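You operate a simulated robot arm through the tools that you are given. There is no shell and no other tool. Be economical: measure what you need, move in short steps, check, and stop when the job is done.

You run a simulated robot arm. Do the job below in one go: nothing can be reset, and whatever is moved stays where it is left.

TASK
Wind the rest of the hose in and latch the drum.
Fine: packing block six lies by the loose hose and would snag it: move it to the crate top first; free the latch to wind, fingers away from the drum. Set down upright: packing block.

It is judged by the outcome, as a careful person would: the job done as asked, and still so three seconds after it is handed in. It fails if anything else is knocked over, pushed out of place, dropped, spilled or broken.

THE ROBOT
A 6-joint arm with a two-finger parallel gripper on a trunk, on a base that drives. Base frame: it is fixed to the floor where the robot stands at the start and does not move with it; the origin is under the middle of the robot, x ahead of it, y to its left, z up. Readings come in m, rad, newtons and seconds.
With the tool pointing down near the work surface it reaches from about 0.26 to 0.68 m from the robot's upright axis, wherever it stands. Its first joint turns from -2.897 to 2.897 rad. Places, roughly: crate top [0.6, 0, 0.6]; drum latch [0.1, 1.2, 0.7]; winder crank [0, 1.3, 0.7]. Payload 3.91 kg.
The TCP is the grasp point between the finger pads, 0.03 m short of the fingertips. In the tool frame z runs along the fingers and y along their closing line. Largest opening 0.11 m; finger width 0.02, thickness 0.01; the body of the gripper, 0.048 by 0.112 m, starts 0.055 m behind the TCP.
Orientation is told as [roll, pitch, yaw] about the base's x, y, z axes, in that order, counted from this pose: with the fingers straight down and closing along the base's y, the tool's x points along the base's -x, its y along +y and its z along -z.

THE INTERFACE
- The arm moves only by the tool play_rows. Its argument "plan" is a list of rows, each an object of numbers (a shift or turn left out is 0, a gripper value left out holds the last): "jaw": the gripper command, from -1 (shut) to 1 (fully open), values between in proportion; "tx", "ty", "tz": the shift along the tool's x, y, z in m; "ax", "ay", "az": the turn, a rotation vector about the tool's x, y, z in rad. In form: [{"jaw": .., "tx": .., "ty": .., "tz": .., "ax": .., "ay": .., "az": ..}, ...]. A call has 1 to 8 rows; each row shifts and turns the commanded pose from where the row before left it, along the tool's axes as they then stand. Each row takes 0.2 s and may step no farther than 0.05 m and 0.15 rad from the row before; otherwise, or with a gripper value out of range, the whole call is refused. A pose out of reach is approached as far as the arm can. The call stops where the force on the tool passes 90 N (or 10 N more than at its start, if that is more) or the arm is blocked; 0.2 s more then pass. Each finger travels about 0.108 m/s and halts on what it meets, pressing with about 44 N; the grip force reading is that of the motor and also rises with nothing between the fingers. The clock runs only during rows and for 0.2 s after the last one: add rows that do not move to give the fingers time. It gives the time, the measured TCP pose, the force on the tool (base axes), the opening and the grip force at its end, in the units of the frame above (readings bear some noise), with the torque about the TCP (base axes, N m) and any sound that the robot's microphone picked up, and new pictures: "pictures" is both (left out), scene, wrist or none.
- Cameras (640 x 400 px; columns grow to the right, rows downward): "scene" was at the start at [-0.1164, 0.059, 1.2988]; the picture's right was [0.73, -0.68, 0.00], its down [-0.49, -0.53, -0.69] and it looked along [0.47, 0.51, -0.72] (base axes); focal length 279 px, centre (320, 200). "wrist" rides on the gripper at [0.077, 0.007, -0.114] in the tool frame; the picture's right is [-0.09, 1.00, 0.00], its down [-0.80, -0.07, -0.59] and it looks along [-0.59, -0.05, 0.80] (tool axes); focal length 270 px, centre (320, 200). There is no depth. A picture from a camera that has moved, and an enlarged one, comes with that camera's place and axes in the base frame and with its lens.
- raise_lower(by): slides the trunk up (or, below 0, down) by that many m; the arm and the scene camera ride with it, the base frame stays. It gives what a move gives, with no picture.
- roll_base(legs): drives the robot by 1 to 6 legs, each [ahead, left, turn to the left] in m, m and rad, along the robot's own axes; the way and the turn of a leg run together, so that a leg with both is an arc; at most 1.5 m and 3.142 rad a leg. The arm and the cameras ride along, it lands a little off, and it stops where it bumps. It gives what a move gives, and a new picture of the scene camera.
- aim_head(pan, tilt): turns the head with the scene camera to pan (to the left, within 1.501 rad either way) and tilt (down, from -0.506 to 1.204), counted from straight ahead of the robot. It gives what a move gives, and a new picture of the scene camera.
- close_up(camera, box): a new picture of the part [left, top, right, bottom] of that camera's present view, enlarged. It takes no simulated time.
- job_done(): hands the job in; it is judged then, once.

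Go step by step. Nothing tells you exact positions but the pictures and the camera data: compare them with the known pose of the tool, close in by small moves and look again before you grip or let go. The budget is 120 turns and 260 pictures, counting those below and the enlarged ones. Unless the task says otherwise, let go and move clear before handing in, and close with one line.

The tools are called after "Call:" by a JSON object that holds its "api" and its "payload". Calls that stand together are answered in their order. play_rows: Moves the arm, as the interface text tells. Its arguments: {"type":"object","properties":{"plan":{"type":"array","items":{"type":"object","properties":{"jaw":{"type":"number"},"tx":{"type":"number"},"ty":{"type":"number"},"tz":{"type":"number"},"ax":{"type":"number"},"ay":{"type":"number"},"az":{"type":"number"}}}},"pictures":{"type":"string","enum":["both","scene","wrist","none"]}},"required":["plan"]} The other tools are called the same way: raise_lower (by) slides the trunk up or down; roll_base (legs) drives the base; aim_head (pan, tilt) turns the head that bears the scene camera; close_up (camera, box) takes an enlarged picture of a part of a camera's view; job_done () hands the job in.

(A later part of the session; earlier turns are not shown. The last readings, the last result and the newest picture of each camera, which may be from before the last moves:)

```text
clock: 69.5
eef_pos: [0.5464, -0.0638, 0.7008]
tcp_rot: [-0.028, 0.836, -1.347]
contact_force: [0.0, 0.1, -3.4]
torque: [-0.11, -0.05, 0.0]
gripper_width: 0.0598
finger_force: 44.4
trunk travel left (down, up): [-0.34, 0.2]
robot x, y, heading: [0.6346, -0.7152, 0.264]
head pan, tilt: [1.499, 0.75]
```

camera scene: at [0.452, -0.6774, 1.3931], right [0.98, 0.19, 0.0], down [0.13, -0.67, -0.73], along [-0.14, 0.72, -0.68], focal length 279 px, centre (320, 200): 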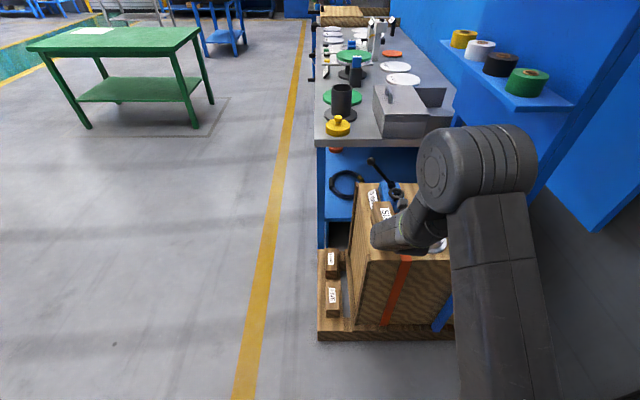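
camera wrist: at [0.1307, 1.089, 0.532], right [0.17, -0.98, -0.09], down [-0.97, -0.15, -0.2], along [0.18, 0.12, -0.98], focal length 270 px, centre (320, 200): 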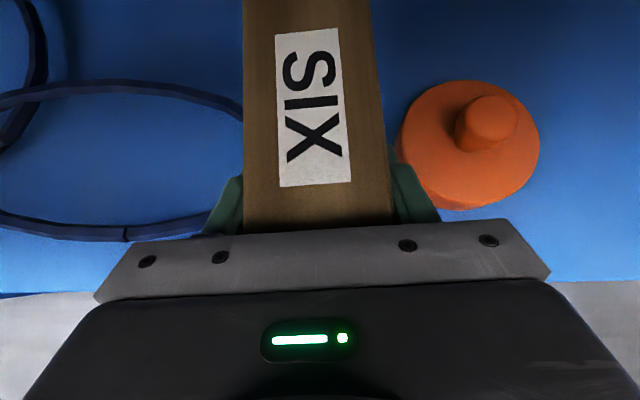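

Call:
{"api": "play_rows", "payload": {"plan": [{"tx": -0.003, "tz": 0.0026}], "pictures": "none"}}

Call:
{"api": "play_rows", "payload": {"plan": [{"tx": -0.003, "tz": 0.0026}], "pictures": "none"}}

Call:
{"api": "close_up", "payload": {"camera": "scene", "box": [340, 170, 440, 250]}}

```text
clock: 69.9
eef_pos: [0.5472, -0.0626, 0.6963]
tcp_rot: [-0.03, 0.836, -1.349]
contact_force: [0.0, -0.5, -2.4]
torque: [-0.09, -0.07, -0.01]
gripper_width: 0.0597
finger_force: 44.1
trunk travel left (down, up): [-0.34, 0.2]
robot x, y, heading: [0.6306, -0.7161, 0.268]
head pan, tilt: [1.499, 0.75]
```

```text
clock: 70.3
eef_pos: [0.5471, -0.0624, 0.6917]
tcp_rot: [-0.025, 0.836, -1.345]
contact_force: [0.4, -0.1, -3.9]
torque: [-0.08, 0.0, -0.03]
gripper_width: 0.0596
finger_force: 43.7
trunk travel left (down, up): [-0.34, 0.2]
robot x, y, heading: [0.6339, -0.714, 0.266]
head pan, tilt: [1.499, 0.75]
```

```text
5.00 times, centred on (390, 210) of scene
camera zoom: at [0.4521, -0.6776, 1.3931], right [0.98, 0.19, 0.0], down [0.13, -0.67, -0.73], along [-0.14, 0.72, -0.68], focal length 1395 px, centre (-30, 150)
```

zoom: 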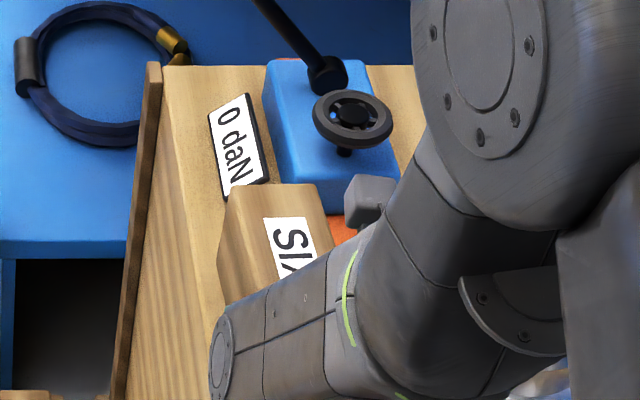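

Call:
{"api": "play_rows", "payload": {"plan": [{"ty": 0.005}, {"tx": -0.003, "tz": 0.0026}], "pictures": "none"}}

Call:
{"api": "play_rows", "payload": {"plan": [{"tx": -0.003, "tz": 0.0026}], "pictures": "none"}}

Call:
{"api": "play_rows", "payload": {"plan": [{"tx": -0.003, "tz": 0.0026}], "pictures": "none"}}

```text
clock: 70.9
eef_pos: [0.55, -0.0619, 0.6891]
tcp_rot: [-0.022, 0.836, -1.347]
contact_force: [0.2, -0.5, -4.2]
torque: [-0.1, -0.03, 0.02]
gripper_width: 0.0594
finger_force: 44.0
out of reach, approached as far as the arm can: row 2
trunk travel left (down, up): [-0.34, 0.2]
robot x, y, heading: [0.6315, -0.716, 0.265]
head pan, tilt: [1.499, 0.75]
```

```text
clock: 71.3
eef_pos: [0.5495, -0.0607, 0.6852]
tcp_rot: [-0.024, 0.835, -1.346]
contact_force: [-0.5, -0.5, -4.3]
torque: [-0.11, -0.05, 0.01]
gripper_width: 0.06
finger_force: 44.2
trunk travel left (down, up): [-0.34, 0.2]
robot x, y, heading: [0.6351, -0.7141, 0.265]
head pan, tilt: [1.499, 0.75]
```

```text
clock: 71.7
eef_pos: [0.5467, -0.0623, 0.6829]
tcp_rot: [-0.022, 0.838, -1.345]
contact_force: [0.3, 0.7, -3.9]
torque: [-0.07, -0.04, -0.03]
gripper_width: 0.0601
finger_force: 43.9
trunk travel left (down, up): [-0.34, 0.2]
robot x, y, heading: [0.6294, -0.7143, 0.268]
head pan, tilt: [1.499, 0.75]
```

The block is still unsupported, so the crate top must be near z=0.6 rather than 0.64. That means the right edge is closer to the block's near end, so I'll shift 3.5 cm farther in along the strip and lower with the trunk in small steps.

Call:
{"api": "roll_base", "payload": {"legs": [[0.005, 0.035, 0]]}}

Call:
{"api": "raise_lower", "payload": {"by": -0.008}}

Call:
{"api": "close_up", "payload": {"camera": "scene", "box": [320, 160, 440, 250]}}

Call:
{"api": "close_up", "payload": {"camera": "wrist", "box": [0, 0, 640, 400]}}

```text
clock: 72.6
eef_pos: [0.5421, -0.0265, 0.6807]
tcp_rot: [-0.023, 0.834, -1.346]
contact_force: [0.1, -0.6, -3.3]
torque: [-0.09, -0.03, 0.03]
gripper_width: 0.0598
finger_force: 44.2
trunk travel left (down, up): [-0.34, 0.2]
robot x, y, heading: [0.6307, -0.6779, 0.267]
head pan, tilt: [1.499, 0.75]
camera scene: at [0.4476, -0.6424, 1.3931], right [0.98, 0.19, 0.0], down [0.13, -0.67, -0.73], along [-0.14, 0.72, -0.68], focal length 279 px, centre (320, 200)
```

scene: 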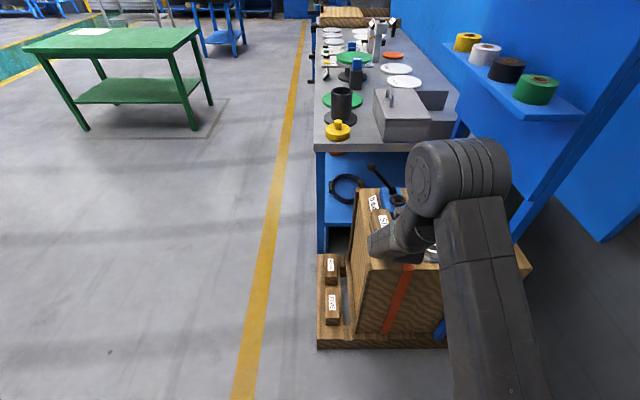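

```text
clock: 73.1
eef_pos: [0.5424, -0.0269, 0.6735]
tcp_rot: [-0.023, 0.835, -1.346]
contact_force: [0.0, -0.8, -3.8]
torque: [-0.11, 0.0, -0.05]
gripper_width: 0.0595
finger_force: 44.3
trunk travel left (down, up): [-0.332, 0.208]
robot x, y, heading: [0.6273, -0.6787, 0.264]
head pan, tilt: [1.499, 0.75]
```

```text
4.44 times, centred on (380, 205) of scene
camera zoom: at [0.4476, -0.6426, 1.3851], right [0.98, 0.19, 0.0], down [0.13, -0.67, -0.73], along [-0.14, 0.72, -0.68], focal length 1240 px, centre (53, 178)
```

zoom: 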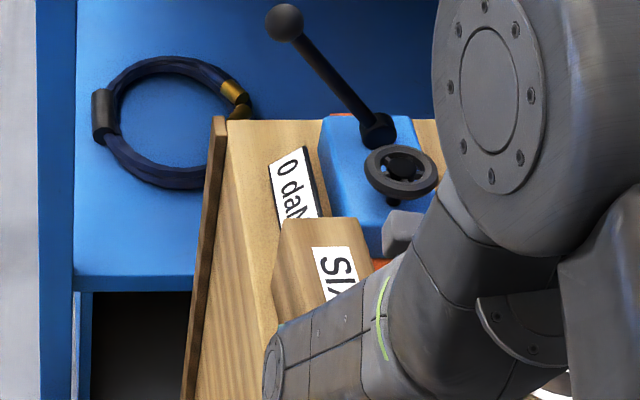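

```text
1.00 times, centred on (320, 200) of wrist (not enlarged: the box is as wide or as high as the picture)
camera zoom: at [0.5583, -0.0567, 0.8067], right [0.98, 0.18, -0.08], down [0.16, -0.97, -0.19], along [-0.11, 0.18, -0.98], focal length 270 px, centre (320, 200)
```

zoom: 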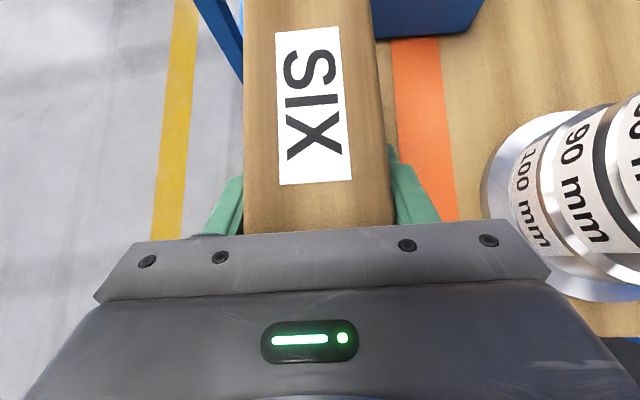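

Call:
{"api": "raise_lower", "payload": {"by": -0.006}}

Call:
{"api": "raise_lower", "payload": {"by": -0.005}}

Call:
{"api": "raise_lower", "payload": {"by": -0.004}}

```text
clock: 73.7
eef_pos: [0.5431, -0.0275, 0.6703]
tcp_rot: [-0.022, 0.839, -1.344]
contact_force: [1.0, -1.3, 8.2]
torque: [1.03, -0.13, -0.09]
gripper_width: 0.0596
finger_force: 43.9
trunk travel left (down, up): [-0.326, 0.214]
robot x, y, heading: [0.6289, -0.6782, 0.263]
head pan, tilt: [1.499, 0.75]
```

```text
clock: 74.2
eef_pos: [0.5435, -0.0271, 0.6683]
tcp_rot: [-0.02, 0.847, -1.343]
contact_force: [0.9, -0.4, 38.2]
torque: [0.34, -1.23, -0.51]
gripper_width: 0.0597
finger_force: 44.4
trunk travel left (down, up): [-0.321, 0.219]
robot x, y, heading: [0.6304, -0.6809, 0.267]
head pan, tilt: [1.499, 0.75]
```

```text
clock: 74.8
eef_pos: [0.5423, -0.0275, 0.6635]
tcp_rot: [-0.021, 0.845, -1.344]
contact_force: [3.9, 1.2, 43.2]
torque: [-0.18, -1.65, -0.1]
gripper_width: 0.0599
finger_force: 44.2
trunk travel left (down, up): [-0.317, 0.223]
robot x, y, heading: [0.63, -0.6785, 0.266]
head pan, tilt: [1.499, 0.75]
```

The block is seated on the crate, with contact force up to 43 N. I'll relieve the pressure slightly and then open.

Call:
{"api": "raise_lower", "payload": {"by": 0.003}}

Call:
{"api": "play_rows", "payload": {"plan": [{"jaw": 0.55}, {"jaw": 0.55}, {"jaw": 0.55}], "pictures": "both"}}

```text
clock: 75.3
eef_pos: [0.5436, -0.026, 0.6635]
tcp_rot: [-0.022, 0.838, -1.346]
contact_force: [1.7, 7.8, 26.7]
torque: [0.95, -0.89, 0.29]
gripper_width: 0.0601
finger_force: 44.1
trunk travel left (down, up): [-0.32, 0.22]
robot x, y, heading: [0.6285, -0.6811, 0.267]
head pan, tilt: [1.499, 0.75]
```

```text
clock: 76.1
eef_pos: [0.5431, -0.0261, 0.6603]
tcp_rot: [-0.022, 0.834, -1.345]
contact_force: [0.0, -0.5, -0.1]
torque: [0.01, -0.03, 0.02]
gripper_width: 0.0853
finger_force: 0.1
trunk travel left (down, up): [-0.32, 0.22]
robot x, y, heading: [0.6276, -0.6742, 0.266]
head pan, tilt: [1.499, 0.75]
camera scene: at [0.4476, -0.6429, 1.373], right [0.98, 0.19, 0.0], down [0.13, -0.67, -0.73], along [-0.14, 0.72, -0.68], focal length 279 px, centre (320, 200)
camera wrist: at [0.5583, -0.057, 0.7944], right [0.98, 0.18, -0.08], down [0.16, -0.97, -0.19], along [-0.11, 0.18, -0.98], focal length 270 px, centre (320, 200)
```

scene: 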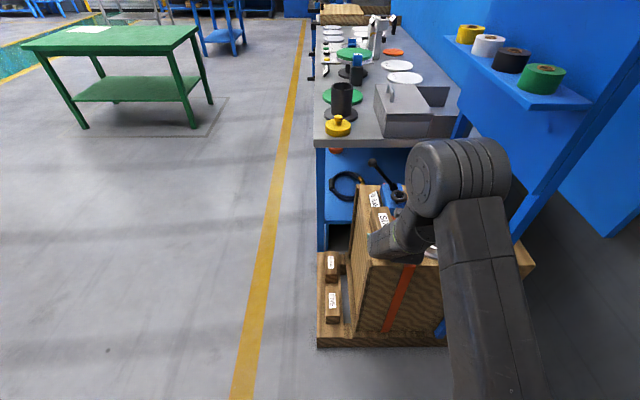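
wrist: 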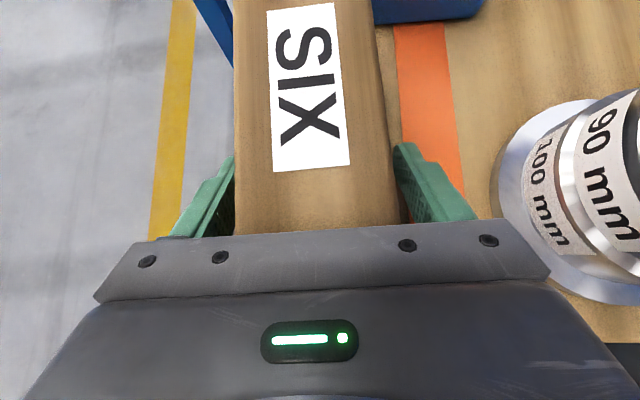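

The block stands free. I'll withdraw along the tool axis, then check it.

Call:
{"api": "play_rows", "payload": {"plan": [{"tz": -0.04}, {"tz": -0.05}, {"tz": -0.05}], "pictures": "wrist"}}

Call:
{"api": "roll_base", "payload": {"legs": [[0, -0.15, 0]]}}

Call:
{"api": "close_up", "payload": {"camera": "scene", "box": [310, 160, 470, 260]}}

```text
clock: 76.9
eef_pos: [0.57, -0.1301, 0.7556]
tcp_rot: [-0.021, 0.834, -1.346]
contact_force: [-0.2, -0.7, -0.3]
torque: [0.03, 0.02, 0.02]
gripper_width: 0.0851
finger_force: 0.0
trunk travel left (down, up): [-0.32, 0.22]
robot x, y, heading: [0.628, -0.6796, 0.269]
head pan, tilt: [1.499, 0.75]
camera wrist: at [0.585, -0.1596, 0.8888], right [0.98, 0.18, -0.08], down [0.16, -0.97, -0.19], along [-0.11, 0.18, -0.98], focal length 270 px, centre (320, 200)
```

wrist: 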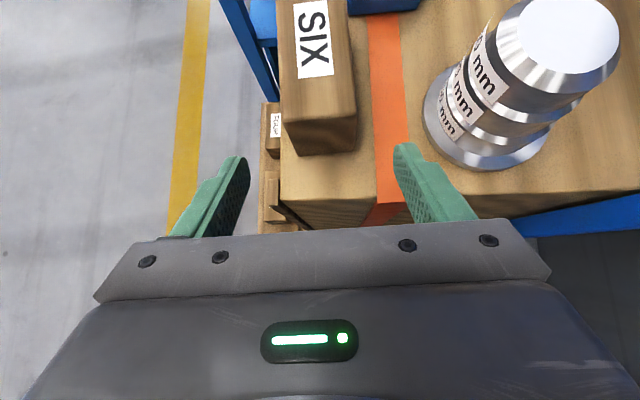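

```text
clock: 78.3
eef_pos: [0.61, -0.2732, 0.7563]
tcp_rot: [-0.022, 0.835, -1.348]
contact_force: [0.3, 0.5, -0.5]
torque: [0.03, 0.01, 0.0]
gripper_width: 0.0853
finger_force: 0.0
trunk travel left (down, up): [-0.32, 0.22]
robot x, y, heading: [0.6686, -0.825, 0.265]
head pan, tilt: [1.499, 0.75]
camera scene: at [0.4872, -0.7873, 1.3731], right [0.98, 0.19, 0.0], down [0.13, -0.67, -0.73], along [-0.14, 0.72, -0.68], focal length 279 px, centre (320, 200)
```

scene: 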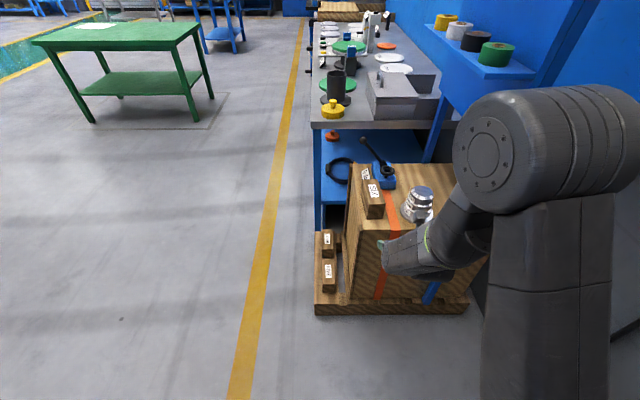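

```text
4.00 times, centred on (390, 210) of scene
camera zoom: at [0.4872, -0.7873, 1.3731], right [0.98, 0.19, 0.0], down [0.13, -0.67, -0.73], along [-0.14, 0.72, -0.68], focal length 1116 px, centre (40, 160)
```

zoom: 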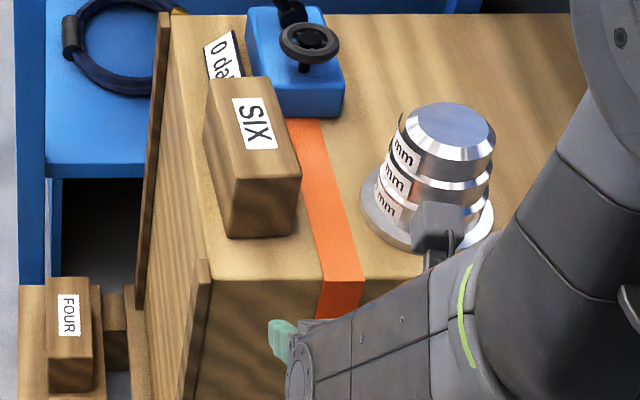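

Block six now stands flat and upright on the crate, clear of the strap and gauge. Next I'll drive back to the winder by the same route.

Call:
{"api": "roll_base", "payload": {"legs": [[-0.55, 0.2, 0], [-0.55, 0.3, 0], [0, 0, -1.57], [-1.4, 0, 0]]}}

Call:
{"api": "close_up", "payload": {"camera": "scene", "box": [200, 60, 440, 210]}}

```text
clock: 95.1
eef_pos: [-0.3523, 0.759, 0.7553]
tcp_rot: [-0.023, 0.835, -2.926]
contact_force: [0.5, -0.9, 0.7]
torque: [-0.03, 0.01, 0.02]
gripper_width: 0.0852
finger_force: 0.0
trunk travel left (down, up): [-0.32, 0.22]
robot x, y, heading: [-0.903, 0.705, -1.311]
head pan, tilt: [1.499, 0.75]
camera scene: at [-0.8656, 0.884, 1.3731], right [0.19, -0.98, 0.0], down [-0.67, -0.13, -0.73], along [0.72, 0.14, -0.68], focal length 279 px, centre (320, 200)
```

scene: 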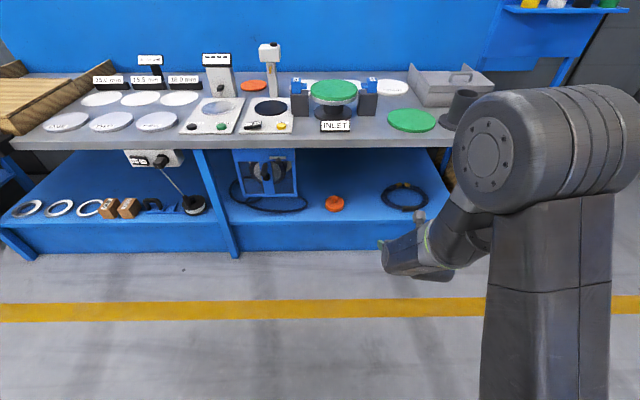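

```text
2.67 times, centred on (320, 135) of scene
camera zoom: at [-0.8656, 0.884, 1.3731], right [0.19, -0.98, 0.0], down [-0.67, -0.13, -0.73], along [0.72, 0.14, -0.68], focal length 744 px, centre (320, 373)
```

zoom: 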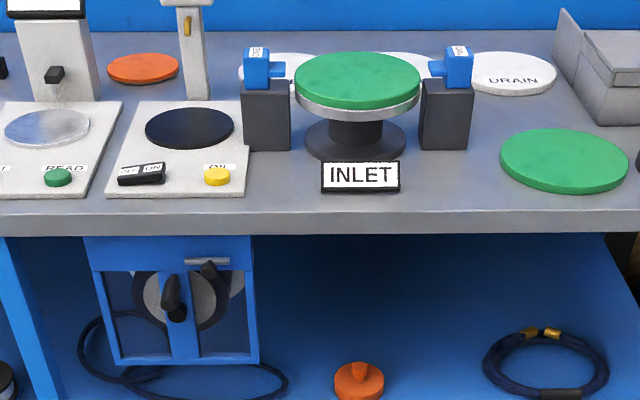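

Call:
{"api": "roll_base", "payload": {"legs": [[-0.35, 0, 0]]}}

Call:
{"api": "close_up", "payload": {"camera": "scene", "box": [240, 140, 400, 240]}}

Call:
{"api": "raise_lower", "payload": {"by": -0.32}}

Call:
{"api": "close_up", "payload": {"camera": "scene", "box": [240, 60, 400, 160]}}

```text
clock: 97.4
eef_pos: [-0.4414, 1.0971, 0.755]
tcp_rot: [-0.022, 0.836, -2.922]
contact_force: [0.3, -0.3, 0.5]
torque: [-0.01, -0.01, -0.01]
gripper_width: 0.0853
finger_force: 0.0
trunk travel left (down, up): [-0.32, 0.22]
robot x, y, heading: [-0.9883, 1.0436, -1.312]
head pan, tilt: [1.499, 0.75]
camera scene: at [-0.9554, 1.2204, 1.3731], right [0.19, -0.98, 0.0], down [-0.67, -0.13, -0.73], along [0.72, 0.14, -0.68], focal length 279 px, centre (320, 200)
```

scene: 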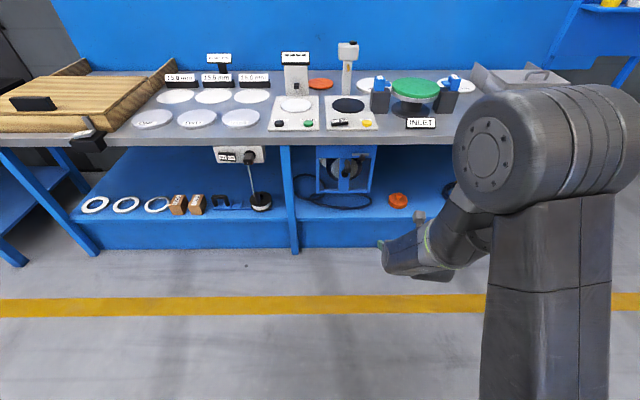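

```text
4.00 times, centred on (320, 190) of scene
camera zoom: at [-0.9554, 1.2204, 1.3731], right [0.19, -0.98, 0.0], down [-0.67, -0.13, -0.73], along [0.72, 0.14, -0.68], focal length 1116 px, centre (320, 240)
```

zoom: 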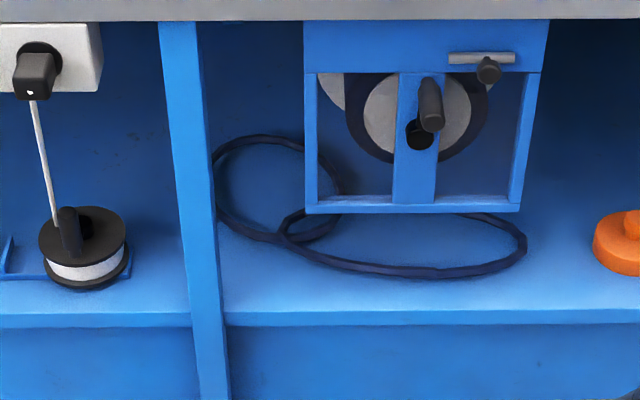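

```text
clock: 100.6
eef_pos: [-0.4409, 1.0961, 0.4339]
tcp_rot: [-0.023, 0.836, -2.922]
contact_force: [-0.9, -0.2, -0.2]
torque: [0.0, 0.03, 0.0]
gripper_width: 0.0854
finger_force: 0.1
trunk travel left (down, up): [0.0, 0.54]
robot x, y, heading: [-0.9916, 1.0383, -1.309]
head pan, tilt: [1.499, 0.75]
```

```text
4.00 times, centred on (320, 110) of scene
camera zoom: at [-0.9554, 1.2204, 1.0532], right [0.19, -0.98, 0.0], down [-0.67, -0.13, -0.73], along [0.72, 0.14, -0.68], focal length 1116 px, centre (320, 560)
```

zoom: 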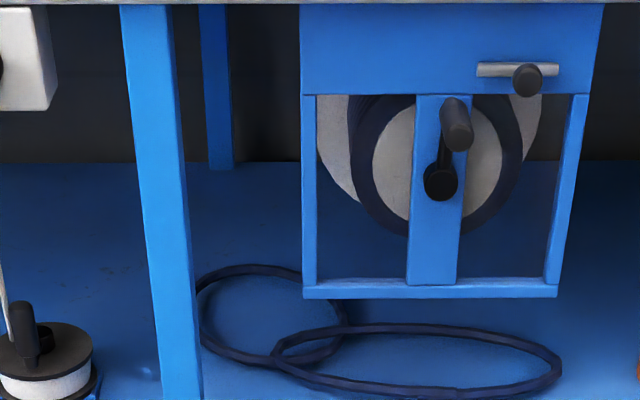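

I have located the crank: hub near (0.055, 1.299, 0.60), handle upright at about 8 cm radius with its tip near (−0.025, 1.28, 0.678). The latch knob is near (0.045, 1.229, 0.70). I need a closer look at the latch mechanism.

Call:
{"api": "close_up", "payload": {"camera": "scene", "box": [336, 64, 400, 104]}}

Call:
{"api": "close_up", "payload": {"camera": "scene", "box": [300, 50, 412, 140]}}

```text
10.00 times, centred on (368, 84) of scene
camera zoom: at [-0.9554, 1.2204, 1.0532], right [0.19, -0.98, 0.0], down [-0.67, -0.13, -0.73], along [0.72, 0.14, -0.68], focal length 2790 px, centre (-160, 1360)
```

zoom: 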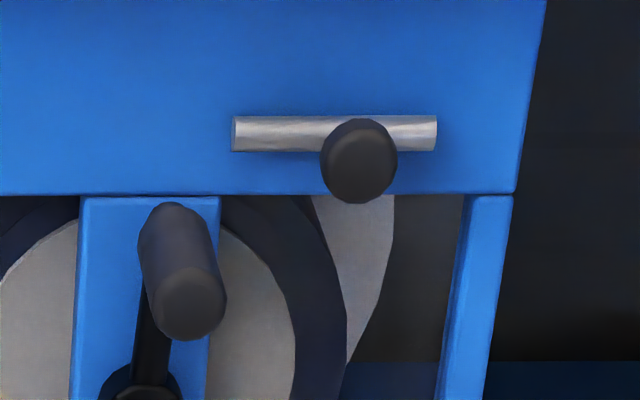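

```text
4.44 times, centred on (356, 95) of scene
camera zoom: at [-0.9554, 1.2204, 1.0532], right [0.19, -0.98, 0.0], down [-0.67, -0.13, -0.73], along [0.72, 0.14, -0.68], focal length 1240 px, centre (160, 667)
```

zoom: 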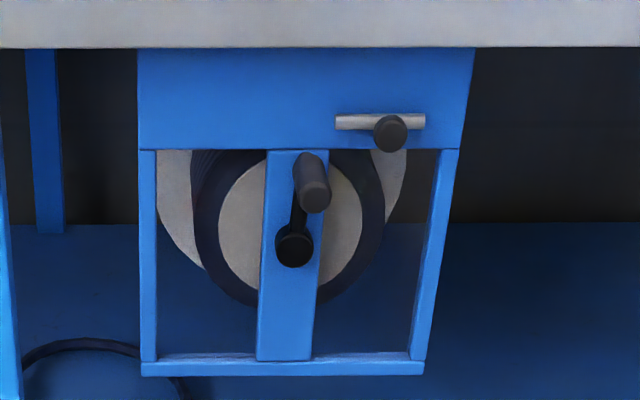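

The latch looks like a silver sliding bolt with a protruding black knob. I'll bring the gripper closer to horizontal and up to about that height, then drive closer for a wrist view.

Call:
{"api": "play_rows", "payload": {"plan": [{"ay": 0.13}, {"ay": 0.13}, {"ay": 0.13}, {"tx": 0.047, "tz": -0.017}, {"tx": 0.047, "tz": -0.017}, {"tx": 0.047, "tz": -0.017}], "pictures": "none"}}

Call:
{"api": "raise_lower", "payload": {"by": 0.1}}

Call:
{"api": "roll_base", "payload": {"legs": [[-0.01, 0.33, 0]]}}

Call:
{"api": "close_up", "payload": {"camera": "wrist", "box": [0, 0, 640, 400]}}

```text
clock: 102.0
eef_pos: [-0.4327, 1.1324, 0.6097]
tcp_rot: [-0.043, 1.224, -2.945]
contact_force: [1.4, -0.4, -1.0]
torque: [-0.03, -0.03, 0.01]
gripper_width: 0.0853
finger_force: 0.1
out of reach, approached as far as the arm can: row 1, 2, 3
trunk travel left (down, up): [0.0, 0.54]
robot x, y, heading: [-0.99, 1.0425, -1.312]
head pan, tilt: [1.499, 0.75]
```

```text
clock: 103.3
eef_pos: [-0.4331, 1.133, 0.7097]
tcp_rot: [-0.046, 1.226, -2.949]
contact_force: [-0.1, 0.9, -0.3]
torque: [0.01, -0.01, 0.0]
gripper_width: 0.0857
finger_force: 0.1
trunk travel left (down, up): [-0.1, 0.44]
robot x, y, heading: [-0.9933, 1.0413, -1.309]
head pan, tilt: [1.499, 0.75]
```

```text
clock: 105.5
eef_pos: [-0.1152, 1.2317, 0.71]
tcp_rot: [-0.045, 1.225, -2.943]
contact_force: [-0.3, 0.6, -0.1]
torque: [0.02, -0.04, -0.03]
gripper_width: 0.0852
finger_force: 0.1
trunk travel left (down, up): [-0.1, 0.44]
robot x, y, heading: [-0.6718, 1.1349, -1.306]
head pan, tilt: [1.499, 0.75]
camera scene: at [-0.6377, 1.3167, 1.1531], right [0.19, -0.98, 0.0], down [-0.67, -0.13, -0.73], along [0.72, 0.14, -0.68], focal length 279 px, centre (320, 200)
```

scene: 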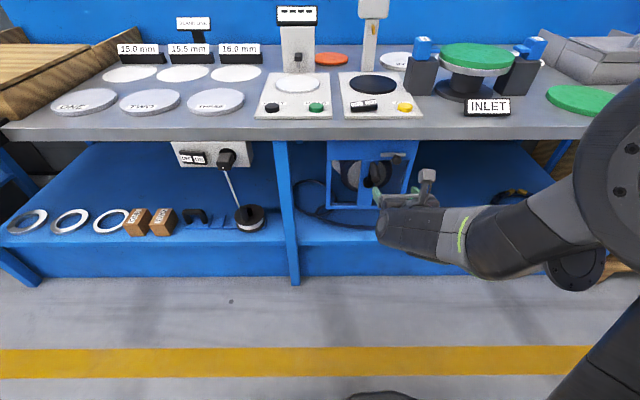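

```text
1.00 times, centred on (320, 200) of wrist (not enlarged: the box is as wide or as high as the picture)
camera zoom: at [-0.1937, 1.2039, 0.8205], right [0.21, -0.97, -0.1], down [-0.83, -0.12, -0.55], along [0.53, 0.2, -0.83], focal length 270 px, centre (320, 200)
```

zoom: 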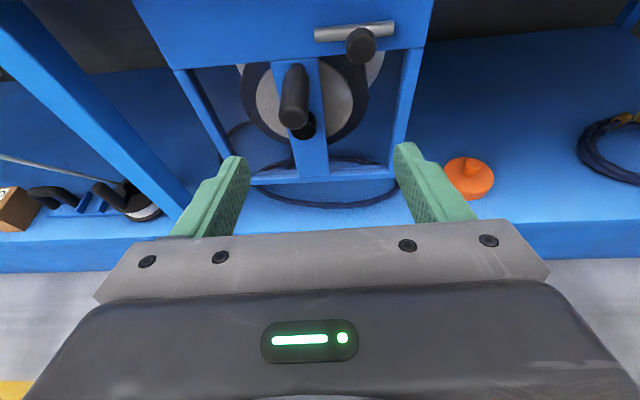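

Both cameras agree on the latch knob at about (0.04, 1.232, 0.70). I'll narrow the fingers and approach to just in front of it.

Call:
{"api": "play_rows", "payload": {"plan": [{"ty": 0.025, "jaw": -0.05}, {"tx": 0.012, "tz": 0.033}, {"tx": 0.012, "tz": 0.033}, {"tx": -0.005, "tz": 0.002}], "pictures": "both"}}

Call:
{"api": "close_up", "payload": {"camera": "scene", "box": [310, 120, 470, 220]}}

```text
clock: 106.5
eef_pos: [-0.0402, 1.2249, 0.7044]
tcp_rot: [-0.045, 1.224, -2.944]
contact_force: [-0.3, 0.4, -0.3]
torque: [0.0, -0.01, -0.01]
gripper_width: 0.0524
finger_force: 0.1
trunk travel left (down, up): [-0.1, 0.44]
robot x, y, heading: [-0.6743, 1.1389, -1.312]
head pan, tilt: [1.499, 0.75]
camera scene: at [-0.6376, 1.3167, 1.1531], right [0.19, -0.98, 0.0], down [-0.67, -0.13, -0.73], along [0.72, 0.14, -0.68], focal length 279 px, centre (320, 200)
camera wrist: at [-0.1179, 1.1956, 0.8144], right [0.21, -0.97, -0.1], down [-0.83, -0.12, -0.55], along [0.52, 0.2, -0.83], focal length 270 px, centre (320, 200)
```

scene: 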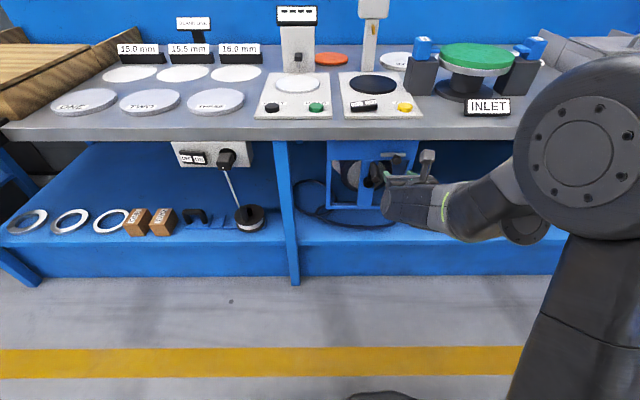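
wrist: 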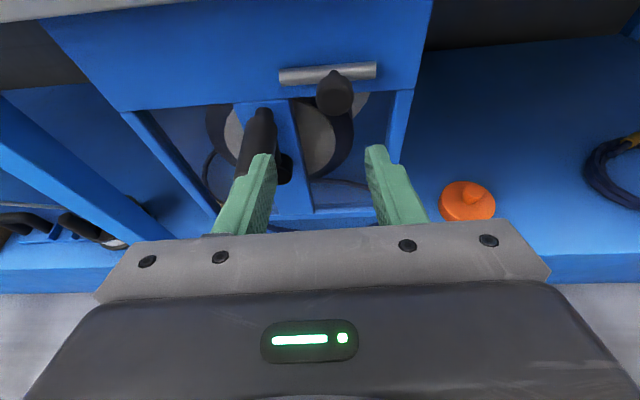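

```text
4.00 times, centred on (390, 170) of scene
camera zoom: at [-0.6376, 1.3167, 1.1531], right [0.19, -0.98, 0.0], down [-0.67, -0.13, -0.73], along [0.72, 0.14, -0.68], focal length 1116 px, centre (40, 320)
```

zoom: 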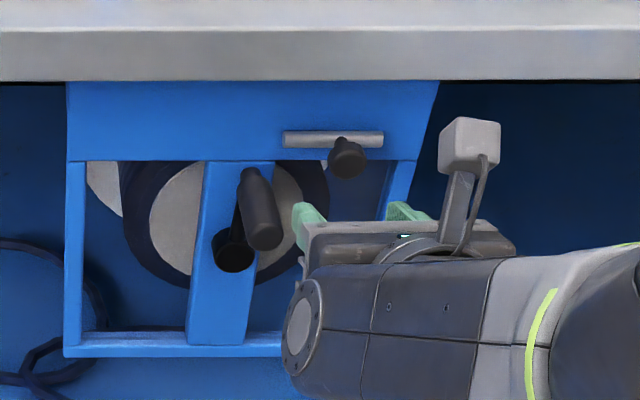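

Call:
{"api": "play_rows", "payload": {"plan": [{"ty": 0.012}, {"tx": 0.0085, "tz": 0.0235}, {"tx": 0.0085, "tz": 0.0235}], "pictures": "wrist"}}

Call:
{"api": "close_up", "payload": {"camera": "scene", "box": [350, 135, 430, 185]}}

```text
clock: 107.3
eef_pos: [0.0127, 1.2239, 0.7053]
tcp_rot: [-0.044, 1.225, -2.943]
contact_force: [0.0, 0.4, 0.5]
torque: [-0.01, 0.01, 0.0]
gripper_width: 0.0524
finger_force: 0.0
trunk travel left (down, up): [-0.1, 0.44]
robot x, y, heading: [-0.6749, 1.1354, -1.304]
head pan, tilt: [1.499, 0.75]
camera wrist: at [-0.0666, 1.1956, 0.8156], right [0.21, -0.97, -0.1], down [-0.82, -0.12, -0.55], along [0.53, 0.19, -0.83], focal length 270 px, centre (320, 200)
```

wrist: 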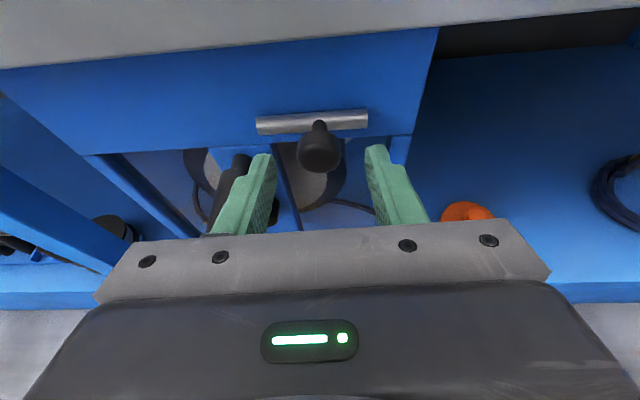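

```text
8.00 times, centred on (390, 160) of scene
camera zoom: at [-0.6378, 1.3166, 1.1532], right [0.19, -0.98, 0.0], down [-0.67, -0.13, -0.73], along [0.72, 0.14, -0.68], focal length 2232 px, centre (-240, 520)
```

zoom: 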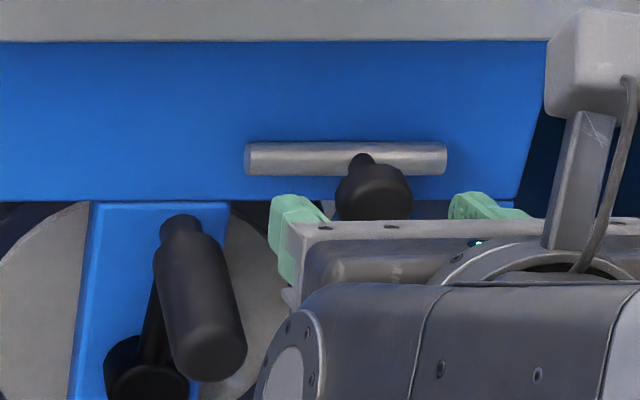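

Call:
{"api": "play_rows", "payload": {"plan": [{"tx": 0.004, "tz": 0.011}, {"jaw": -1}, {"jaw": -1}], "pictures": "wrist"}}

```text
clock: 108.1
eef_pos: [0.0227, 1.226, 0.7034]
tcp_rot: [-0.047, 1.226, -2.947]
contact_force: [0.4, 1.2, -1.5]
torque: [0.06, 0.05, -0.97]
gripper_width: 0.0255
finger_force: 45.1
trunk travel left (down, up): [-0.1, 0.44]
robot x, y, heading: [-0.6736, 1.1392, -1.307]
head pan, tilt: [1.499, 0.75]
camera wrist: at [-0.0555, 1.1981, 0.8148], right [0.21, -0.97, -0.1], down [-0.83, -0.12, -0.55], along [0.52, 0.2, -0.83], focal length 270 px, centre (320, 200)
```

wrist: 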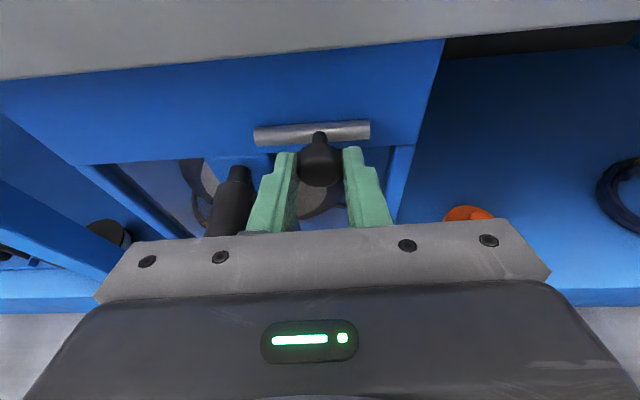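

The knob is gripped. I'll try sliding it gently to the right and watch the force.

Call:
{"api": "play_rows", "payload": {"plan": [{"ty": 0.004}, {"ty": 0.004}], "pictures": "wrist"}}

```text
clock: 108.7
eef_pos: [0.0238, 1.2193, 0.7034]
tcp_rot: [-0.043, 1.225, -2.94]
contact_force: [-3.6, 0.1, -0.3]
torque: [-0.01, 0.18, -0.9]
gripper_width: 0.0256
finger_force: 45.1
trunk travel left (down, up): [-0.1, 0.44]
robot x, y, heading: [-0.6742, 1.1334, -1.307]
head pan, tilt: [1.499, 0.75]
camera wrist: at [-0.0542, 1.1916, 0.8148], right [0.21, -0.97, -0.1], down [-0.83, -0.12, -0.55], along [0.52, 0.19, -0.83], focal length 270 px, centre (320, 200)
```

wrist: 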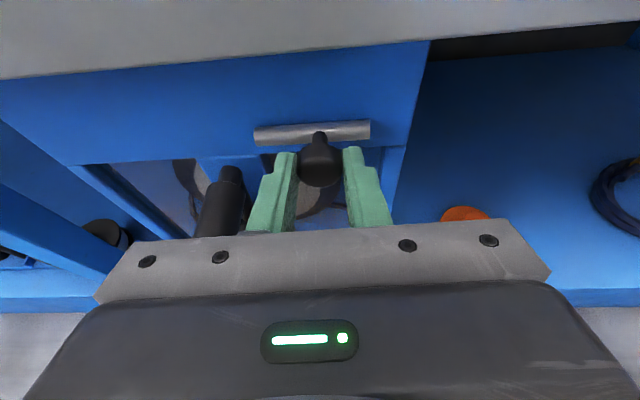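

The bolt slides right with little force. I'll keep going until it stops.

Call:
{"api": "play_rows", "payload": {"plan": [{"ty": 0.005}, {"ty": 0.005}], "pictures": "none"}}

Call:
{"api": "play_rows", "payload": {"plan": [{"ty": 0.005}, {"ty": 0.005}], "pictures": "wrist"}}

```text
clock: 109.3
eef_pos: [0.0255, 1.2097, 0.7039]
tcp_rot: [-0.041, 1.226, -2.941]
contact_force: [-3.6, 0.0, -1.5]
torque: [0.06, -0.37, -0.89]
gripper_width: 0.0253
finger_force: 44.8
trunk travel left (down, up): [-0.1, 0.44]
robot x, y, heading: [-0.6736, 1.1386, -1.308]
head pan, tilt: [1.499, 0.75]
```

```text
clock: 109.9
eef_pos: [0.0276, 1.2006, 0.7039]
tcp_rot: [-0.027, 1.223, -2.936]
contact_force: [-11.3, -1.8, -6.2]
torque: [0.05, -0.41, -0.83]
gripper_width: 0.0254
finger_force: 45.8
trunk travel left (down, up): [-0.1, 0.44]
robot x, y, heading: [-0.672, 1.1393, -1.305]
head pan, tilt: [1.499, 0.75]
camera wrist: at [-0.0507, 1.1763, 0.8153], right [0.2, -0.98, -0.09], down [-0.83, -0.12, -0.55], along [0.52, 0.18, -0.83], focal length 270 px, centre (320, 200)
```

wrist: 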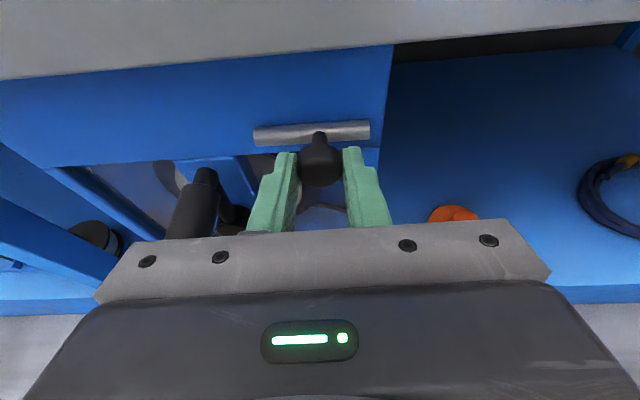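

Call:
{"api": "play_rows", "payload": {"plan": [{"tz": -0.003, "ty": 0.005}, {"ty": 0.005}], "pictures": "none"}}

Call:
{"api": "play_rows", "payload": {"plan": [{"ty": 0.005}, {"ty": 0.005}], "pictures": "wrist"}}

```text
clock: 110.5
eef_pos: [0.0275, 1.2014, 0.704]
tcp_rot: [-0.026, 1.219, -2.937]
contact_force: [5.4, 0.5, -17.3]
torque: [0.0, -0.26, -0.87]
gripper_width: 0.0253
finger_force: 45.0
out of reach, approached as far as the arm can: row 1, 2
trunk travel left (down, up): [-0.1, 0.44]
robot x, y, heading: [-0.6748, 1.1374, -1.308]
head pan, tilt: [1.499, 0.75]
```

```text
clock: 111.1
eef_pos: [0.028, 1.2011, 0.7034]
tcp_rot: [-0.028, 1.218, -2.938]
contact_force: [-1.4, -0.3, -27.1]
torque: [-0.13, 0.49, -0.85]
gripper_width: 0.0253
finger_force: 45.0
out of reach, approached as far as the arm can: row 1, 2
trunk travel left (down, up): [-0.1, 0.44]
robot x, y, heading: [-0.6747, 1.1368, -1.307]
head pan, tilt: [1.499, 0.75]
camera wrist: at [-0.05, 1.1758, 0.816], right [0.2, -0.98, -0.09], down [-0.83, -0.12, -0.54], along [0.52, 0.18, -0.83], focal length 270 px, centre (320, 200)
```

wrist: 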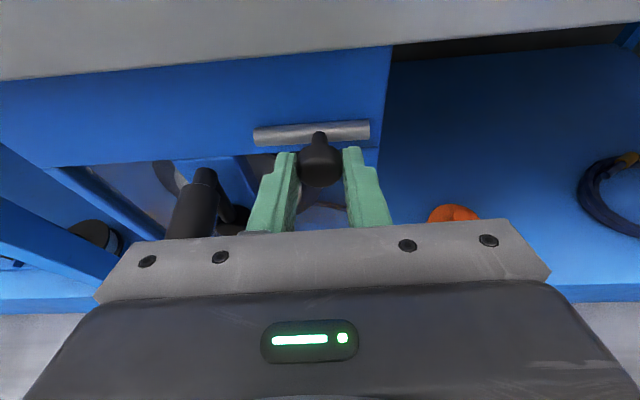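

The arm is at its reach limit, so this isn't the end of the bolt's travel. I'll undo the extra command, release, and bring the base closer.

Call:
{"api": "play_rows", "payload": {"plan": [{"ty": -0.018, "tz": 0.003}, {"jaw": -0.05}, {"jaw": -0.05}], "pictures": "none"}}

Call:
{"api": "play_rows", "payload": {"plan": [{"tz": -0.05}, {"tz": -0.05}, {"tz": -0.03}], "pictures": "both"}}

Call:
{"api": "close_up", "payload": {"camera": "scene", "box": [310, 130, 470, 230]}}

```text
clock: 111.9
eef_pos: [0.0261, 1.2204, 0.7082]
tcp_rot: [-0.043, 1.227, -2.942]
contact_force: [0.8, -0.4, -0.6]
torque: [0.01, 0.02, 0.0]
gripper_width: 0.0523
finger_force: 0.1
trunk travel left (down, up): [-0.1, 0.44]
robot x, y, heading: [-0.6711, 1.1331, -1.308]
head pan, tilt: [1.499, 0.75]
```

```text
clock: 112.7
eef_pos: [-0.0936, 1.1883, 0.7506]
tcp_rot: [-0.041, 1.224, -2.939]
contact_force: [0.6, 0.3, 0.1]
torque: [0.02, 0.0, -0.02]
gripper_width: 0.0523
finger_force: 0.1
trunk travel left (down, up): [-0.1, 0.44]
robot x, y, heading: [-0.6764, 1.1396, -1.306]
head pan, tilt: [1.499, 0.75]
camera scene: at [-0.6373, 1.3168, 1.1531], right [0.19, -0.98, 0.0], down [-0.67, -0.13, -0.73], along [0.72, 0.14, -0.68], focal length 279 px, centre (320, 200)
camera wrist: at [-0.1722, 1.1618, 0.8623], right [0.21, -0.97, -0.1], down [-0.83, -0.12, -0.55], along [0.52, 0.19, -0.83], focal length 270 px, centre (320, 200)
```

scene: 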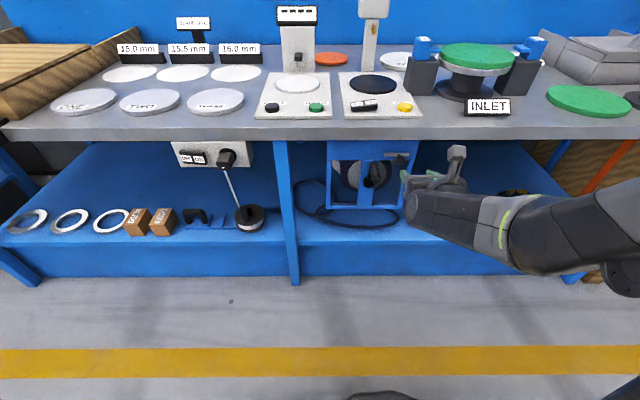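
wrist: 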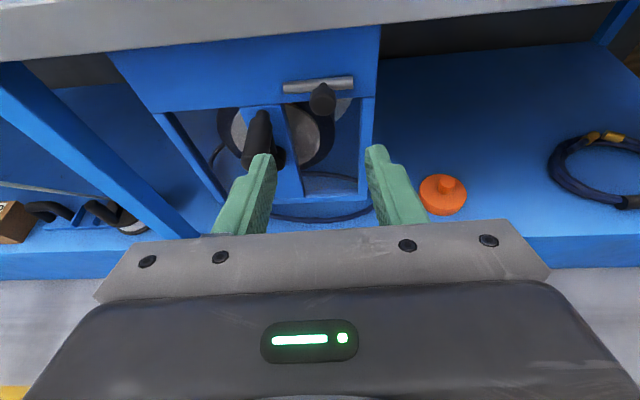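

```text
4.00 times, centred on (390, 180) of scene
camera zoom: at [-0.6373, 1.3168, 1.1531], right [0.19, -0.98, 0.0], down [-0.67, -0.13, -0.73], along [0.72, 0.14, -0.68], focal length 1116 px, centre (40, 280)
```

zoom: 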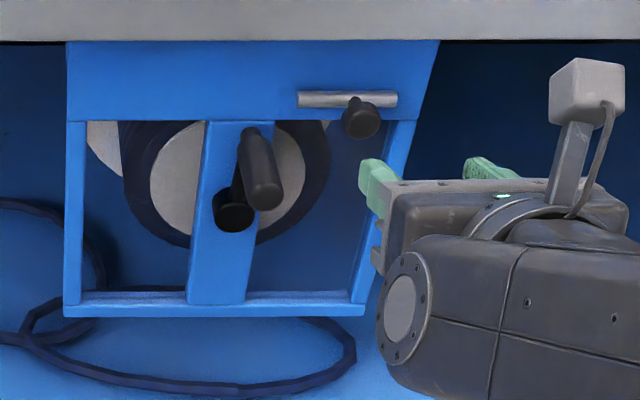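

The undo dragged the bolt most of the way back, because the fingers were still closed; it is now about 1 cm right of its start. I'll retract the arm, drive the base closer and redo it properly.

Call:
{"api": "play_rows", "payload": {"plan": [{"tx": -0.017, "tz": -0.047}, {"tx": -0.017, "tz": -0.047}, {"tx": -0.04, "tz": 0.015}], "pictures": "none"}}

Call:
{"api": "roll_base", "payload": {"legs": [[0.03, 0.13, 0]]}}

Call:
{"api": "close_up", "payload": {"camera": "wrist", "box": [0, 0, 640, 400]}}

```text
clock: 113.5
eef_pos: [-0.1905, 1.1665, 0.7096]
tcp_rot: [-0.039, 1.225, -2.942]
contact_force: [-0.8, -0.5, -0.1]
torque: [0.02, 0.01, 0.0]
gripper_width: 0.0522
finger_force: 0.0
trunk travel left (down, up): [-0.1, 0.44]
robot x, y, heading: [-0.6738, 1.1369, -1.304]
head pan, tilt: [1.499, 0.75]
```

```text
clock: 114.8
eef_pos: [-0.0595, 1.1722, 0.7102]
tcp_rot: [-0.041, 1.224, -2.939]
contact_force: [0.5, 0.2, 0.1]
torque: [-0.01, -0.03, 0.01]
gripper_width: 0.0523
finger_force: 0.0
trunk travel left (down, up): [-0.1, 0.44]
robot x, y, heading: [-0.5406, 1.141, -1.304]
head pan, tilt: [1.499, 0.75]
camera scene: at [-0.5059, 1.3213, 1.1531], right [0.19, -0.98, 0.0], down [-0.67, -0.13, -0.73], along [0.72, 0.14, -0.68], focal length 279 px, centre (320, 200)
```

scene: 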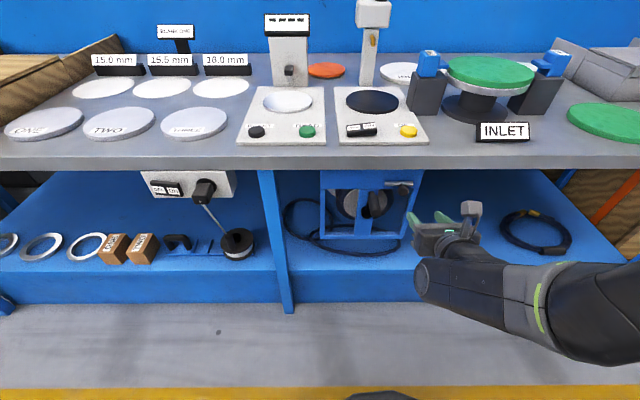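

```text
1.00 times, centred on (320, 200) of wrist (not enlarged: the box is as wide or as high as the picture)
camera zoom: at [-0.1364, 1.1449, 0.8207], right [0.21, -0.97, -0.1], down [-0.83, -0.12, -0.55], along [0.53, 0.19, -0.83], focal length 270 px, centre (320, 200)
```

zoom: 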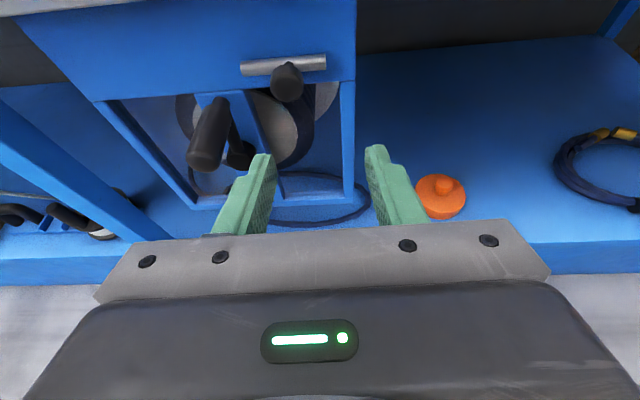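

Call:
{"api": "play_rows", "payload": {"plan": [{"ty": -0.0265}, {"tx": 0.007, "tz": 0.03}, {"tx": 0.008, "tz": 0.03}, {"tx": 0.009, "tz": 0.026}], "pictures": "wrist"}}

```text
clock: 115.8
eef_pos: [0.0226, 1.2192, 0.7047]
tcp_rot: [-0.042, 1.226, -2.939]
contact_force: [-0.6, -0.5, 0.1]
torque: [0.01, -0.03, 0.02]
gripper_width: 0.0526
finger_force: 0.1
trunk travel left (down, up): [-0.1, 0.44]
robot x, y, heading: [-0.5443, 1.1455, -1.305]
head pan, tilt: [1.499, 0.75]
camera wrist: at [-0.0552, 1.1919, 0.816], right [0.21, -0.97, -0.1], down [-0.83, -0.12, -0.55], along [0.53, 0.19, -0.83], focal length 270 px, centre (320, 200)
```

wrist: 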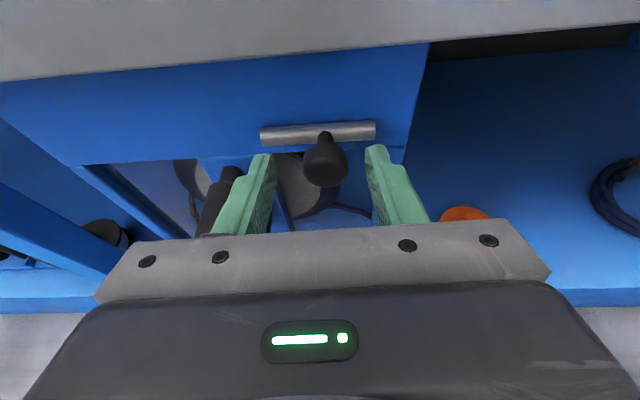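

Call:
{"api": "play_rows", "payload": {"plan": [{"jaw": -1, "ty": 0.002}, {"jaw": -1}, {"ty": 0.006}, {"ty": 0.006}, {"ty": 0.006, "tz": -0.001}], "pictures": "none"}}

Call:
{"api": "play_rows", "payload": {"plan": [{"ty": 0.004, "tz": -0.001}, {"ty": 0.004}], "pictures": "wrist"}}

```text
clock: 117.0
eef_pos: [0.0276, 1.1983, 0.7055]
tcp_rot: [-0.039, 1.23, -2.939]
contact_force: [15.8, 3.9, 8.4]
torque: [0.02, 0.01, -0.86]
gripper_width: 0.0253
finger_force: 45.1
trunk travel left (down, up): [-0.1, 0.44]
robot x, y, heading: [-0.5427, 1.1385, -1.303]
head pan, tilt: [1.499, 0.75]
```

```text
clock: 117.6
eef_pos: [0.0278, 1.1955, 0.7041]
tcp_rot: [-0.024, 1.224, -2.922]
contact_force: [18.9, 24.9, 8.9]
torque: [0.34, -0.85, -0.5]
gripper_width: 0.0255
finger_force: 45.0
trunk travel left (down, up): [-0.1, 0.44]
robot x, y, heading: [-0.5398, 1.1405, -1.304]
head pan, tilt: [1.499, 0.75]
camera wrist: at [-0.0505, 1.1684, 0.8155], right [0.21, -0.97, -0.09], down [-0.82, -0.13, -0.55], along [0.53, 0.19, -0.83], focal length 270 px, centre (320, 200)
```

wrist: 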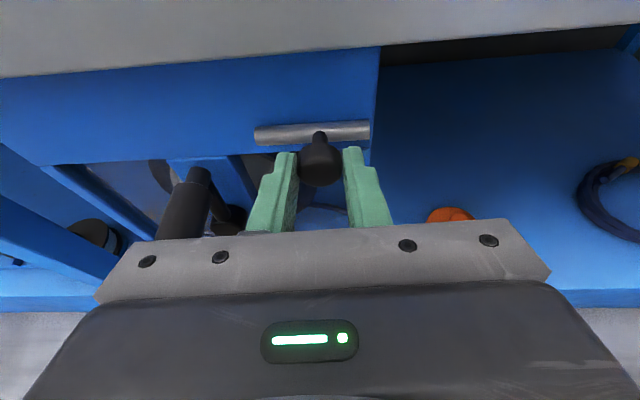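

The bolt reached its right end stop after about 3 cm of travel, with side force rising to 25 N. I'll release it there and back off straight.

Call:
{"api": "play_rows", "payload": {"plan": [{"jaw": -0.2}, {"jaw": -0.2}, {"jaw": -0.05}, {"tx": -0.012, "tz": -0.033}, {"tx": -0.017, "tz": -0.047}, {"tx": -0.01, "tz": -0.028}], "pictures": "wrist"}}

Call:
{"api": "close_up", "payload": {"camera": "scene", "box": [290, 160, 450, 260]}}

```text
clock: 119.0
eef_pos: [-0.0832, 1.1629, 0.704]
tcp_rot: [-0.025, 1.223, -2.933]
contact_force: [-0.9, 0.0, 0.3]
torque: [0.06, 0.0, -0.06]
gripper_width: 0.0522
finger_force: 0.1
trunk travel left (down, up): [-0.1, 0.44]
robot x, y, heading: [-0.5422, 1.1395, -1.308]
head pan, tilt: [1.499, 0.75]
camera wrist: at [-0.1623, 1.1368, 0.8146], right [0.2, -0.98, -0.09], down [-0.83, -0.12, -0.55], along [0.53, 0.19, -0.83], focal length 270 px, centre (320, 200)
```

wrist: 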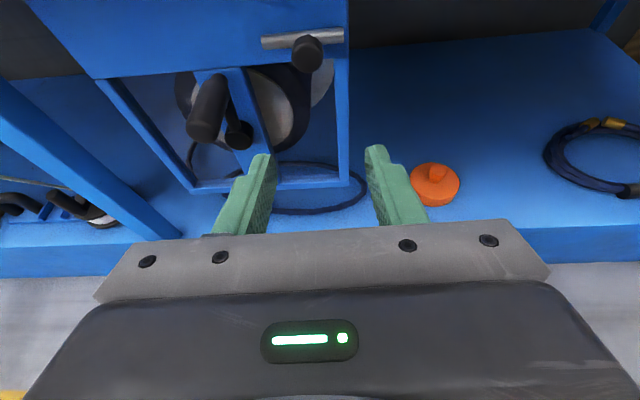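

```text
4.00 times, centred on (370, 210) of scene
camera zoom: at [-0.5055, 1.3214, 1.1531], right [0.19, -0.98, 0.0], down [-0.67, -0.13, -0.73], along [0.72, 0.14, -0.68], focal length 1116 px, centre (120, 160)
```

zoom: 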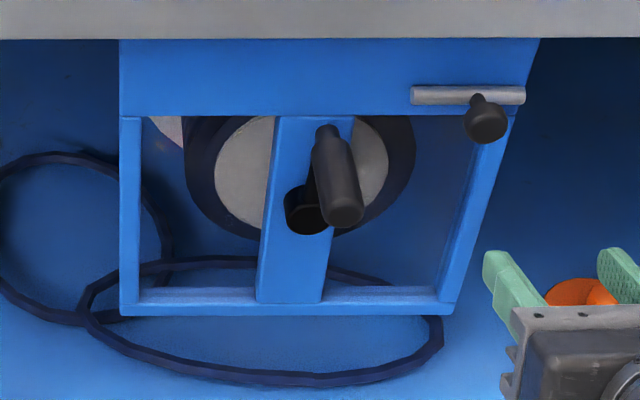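

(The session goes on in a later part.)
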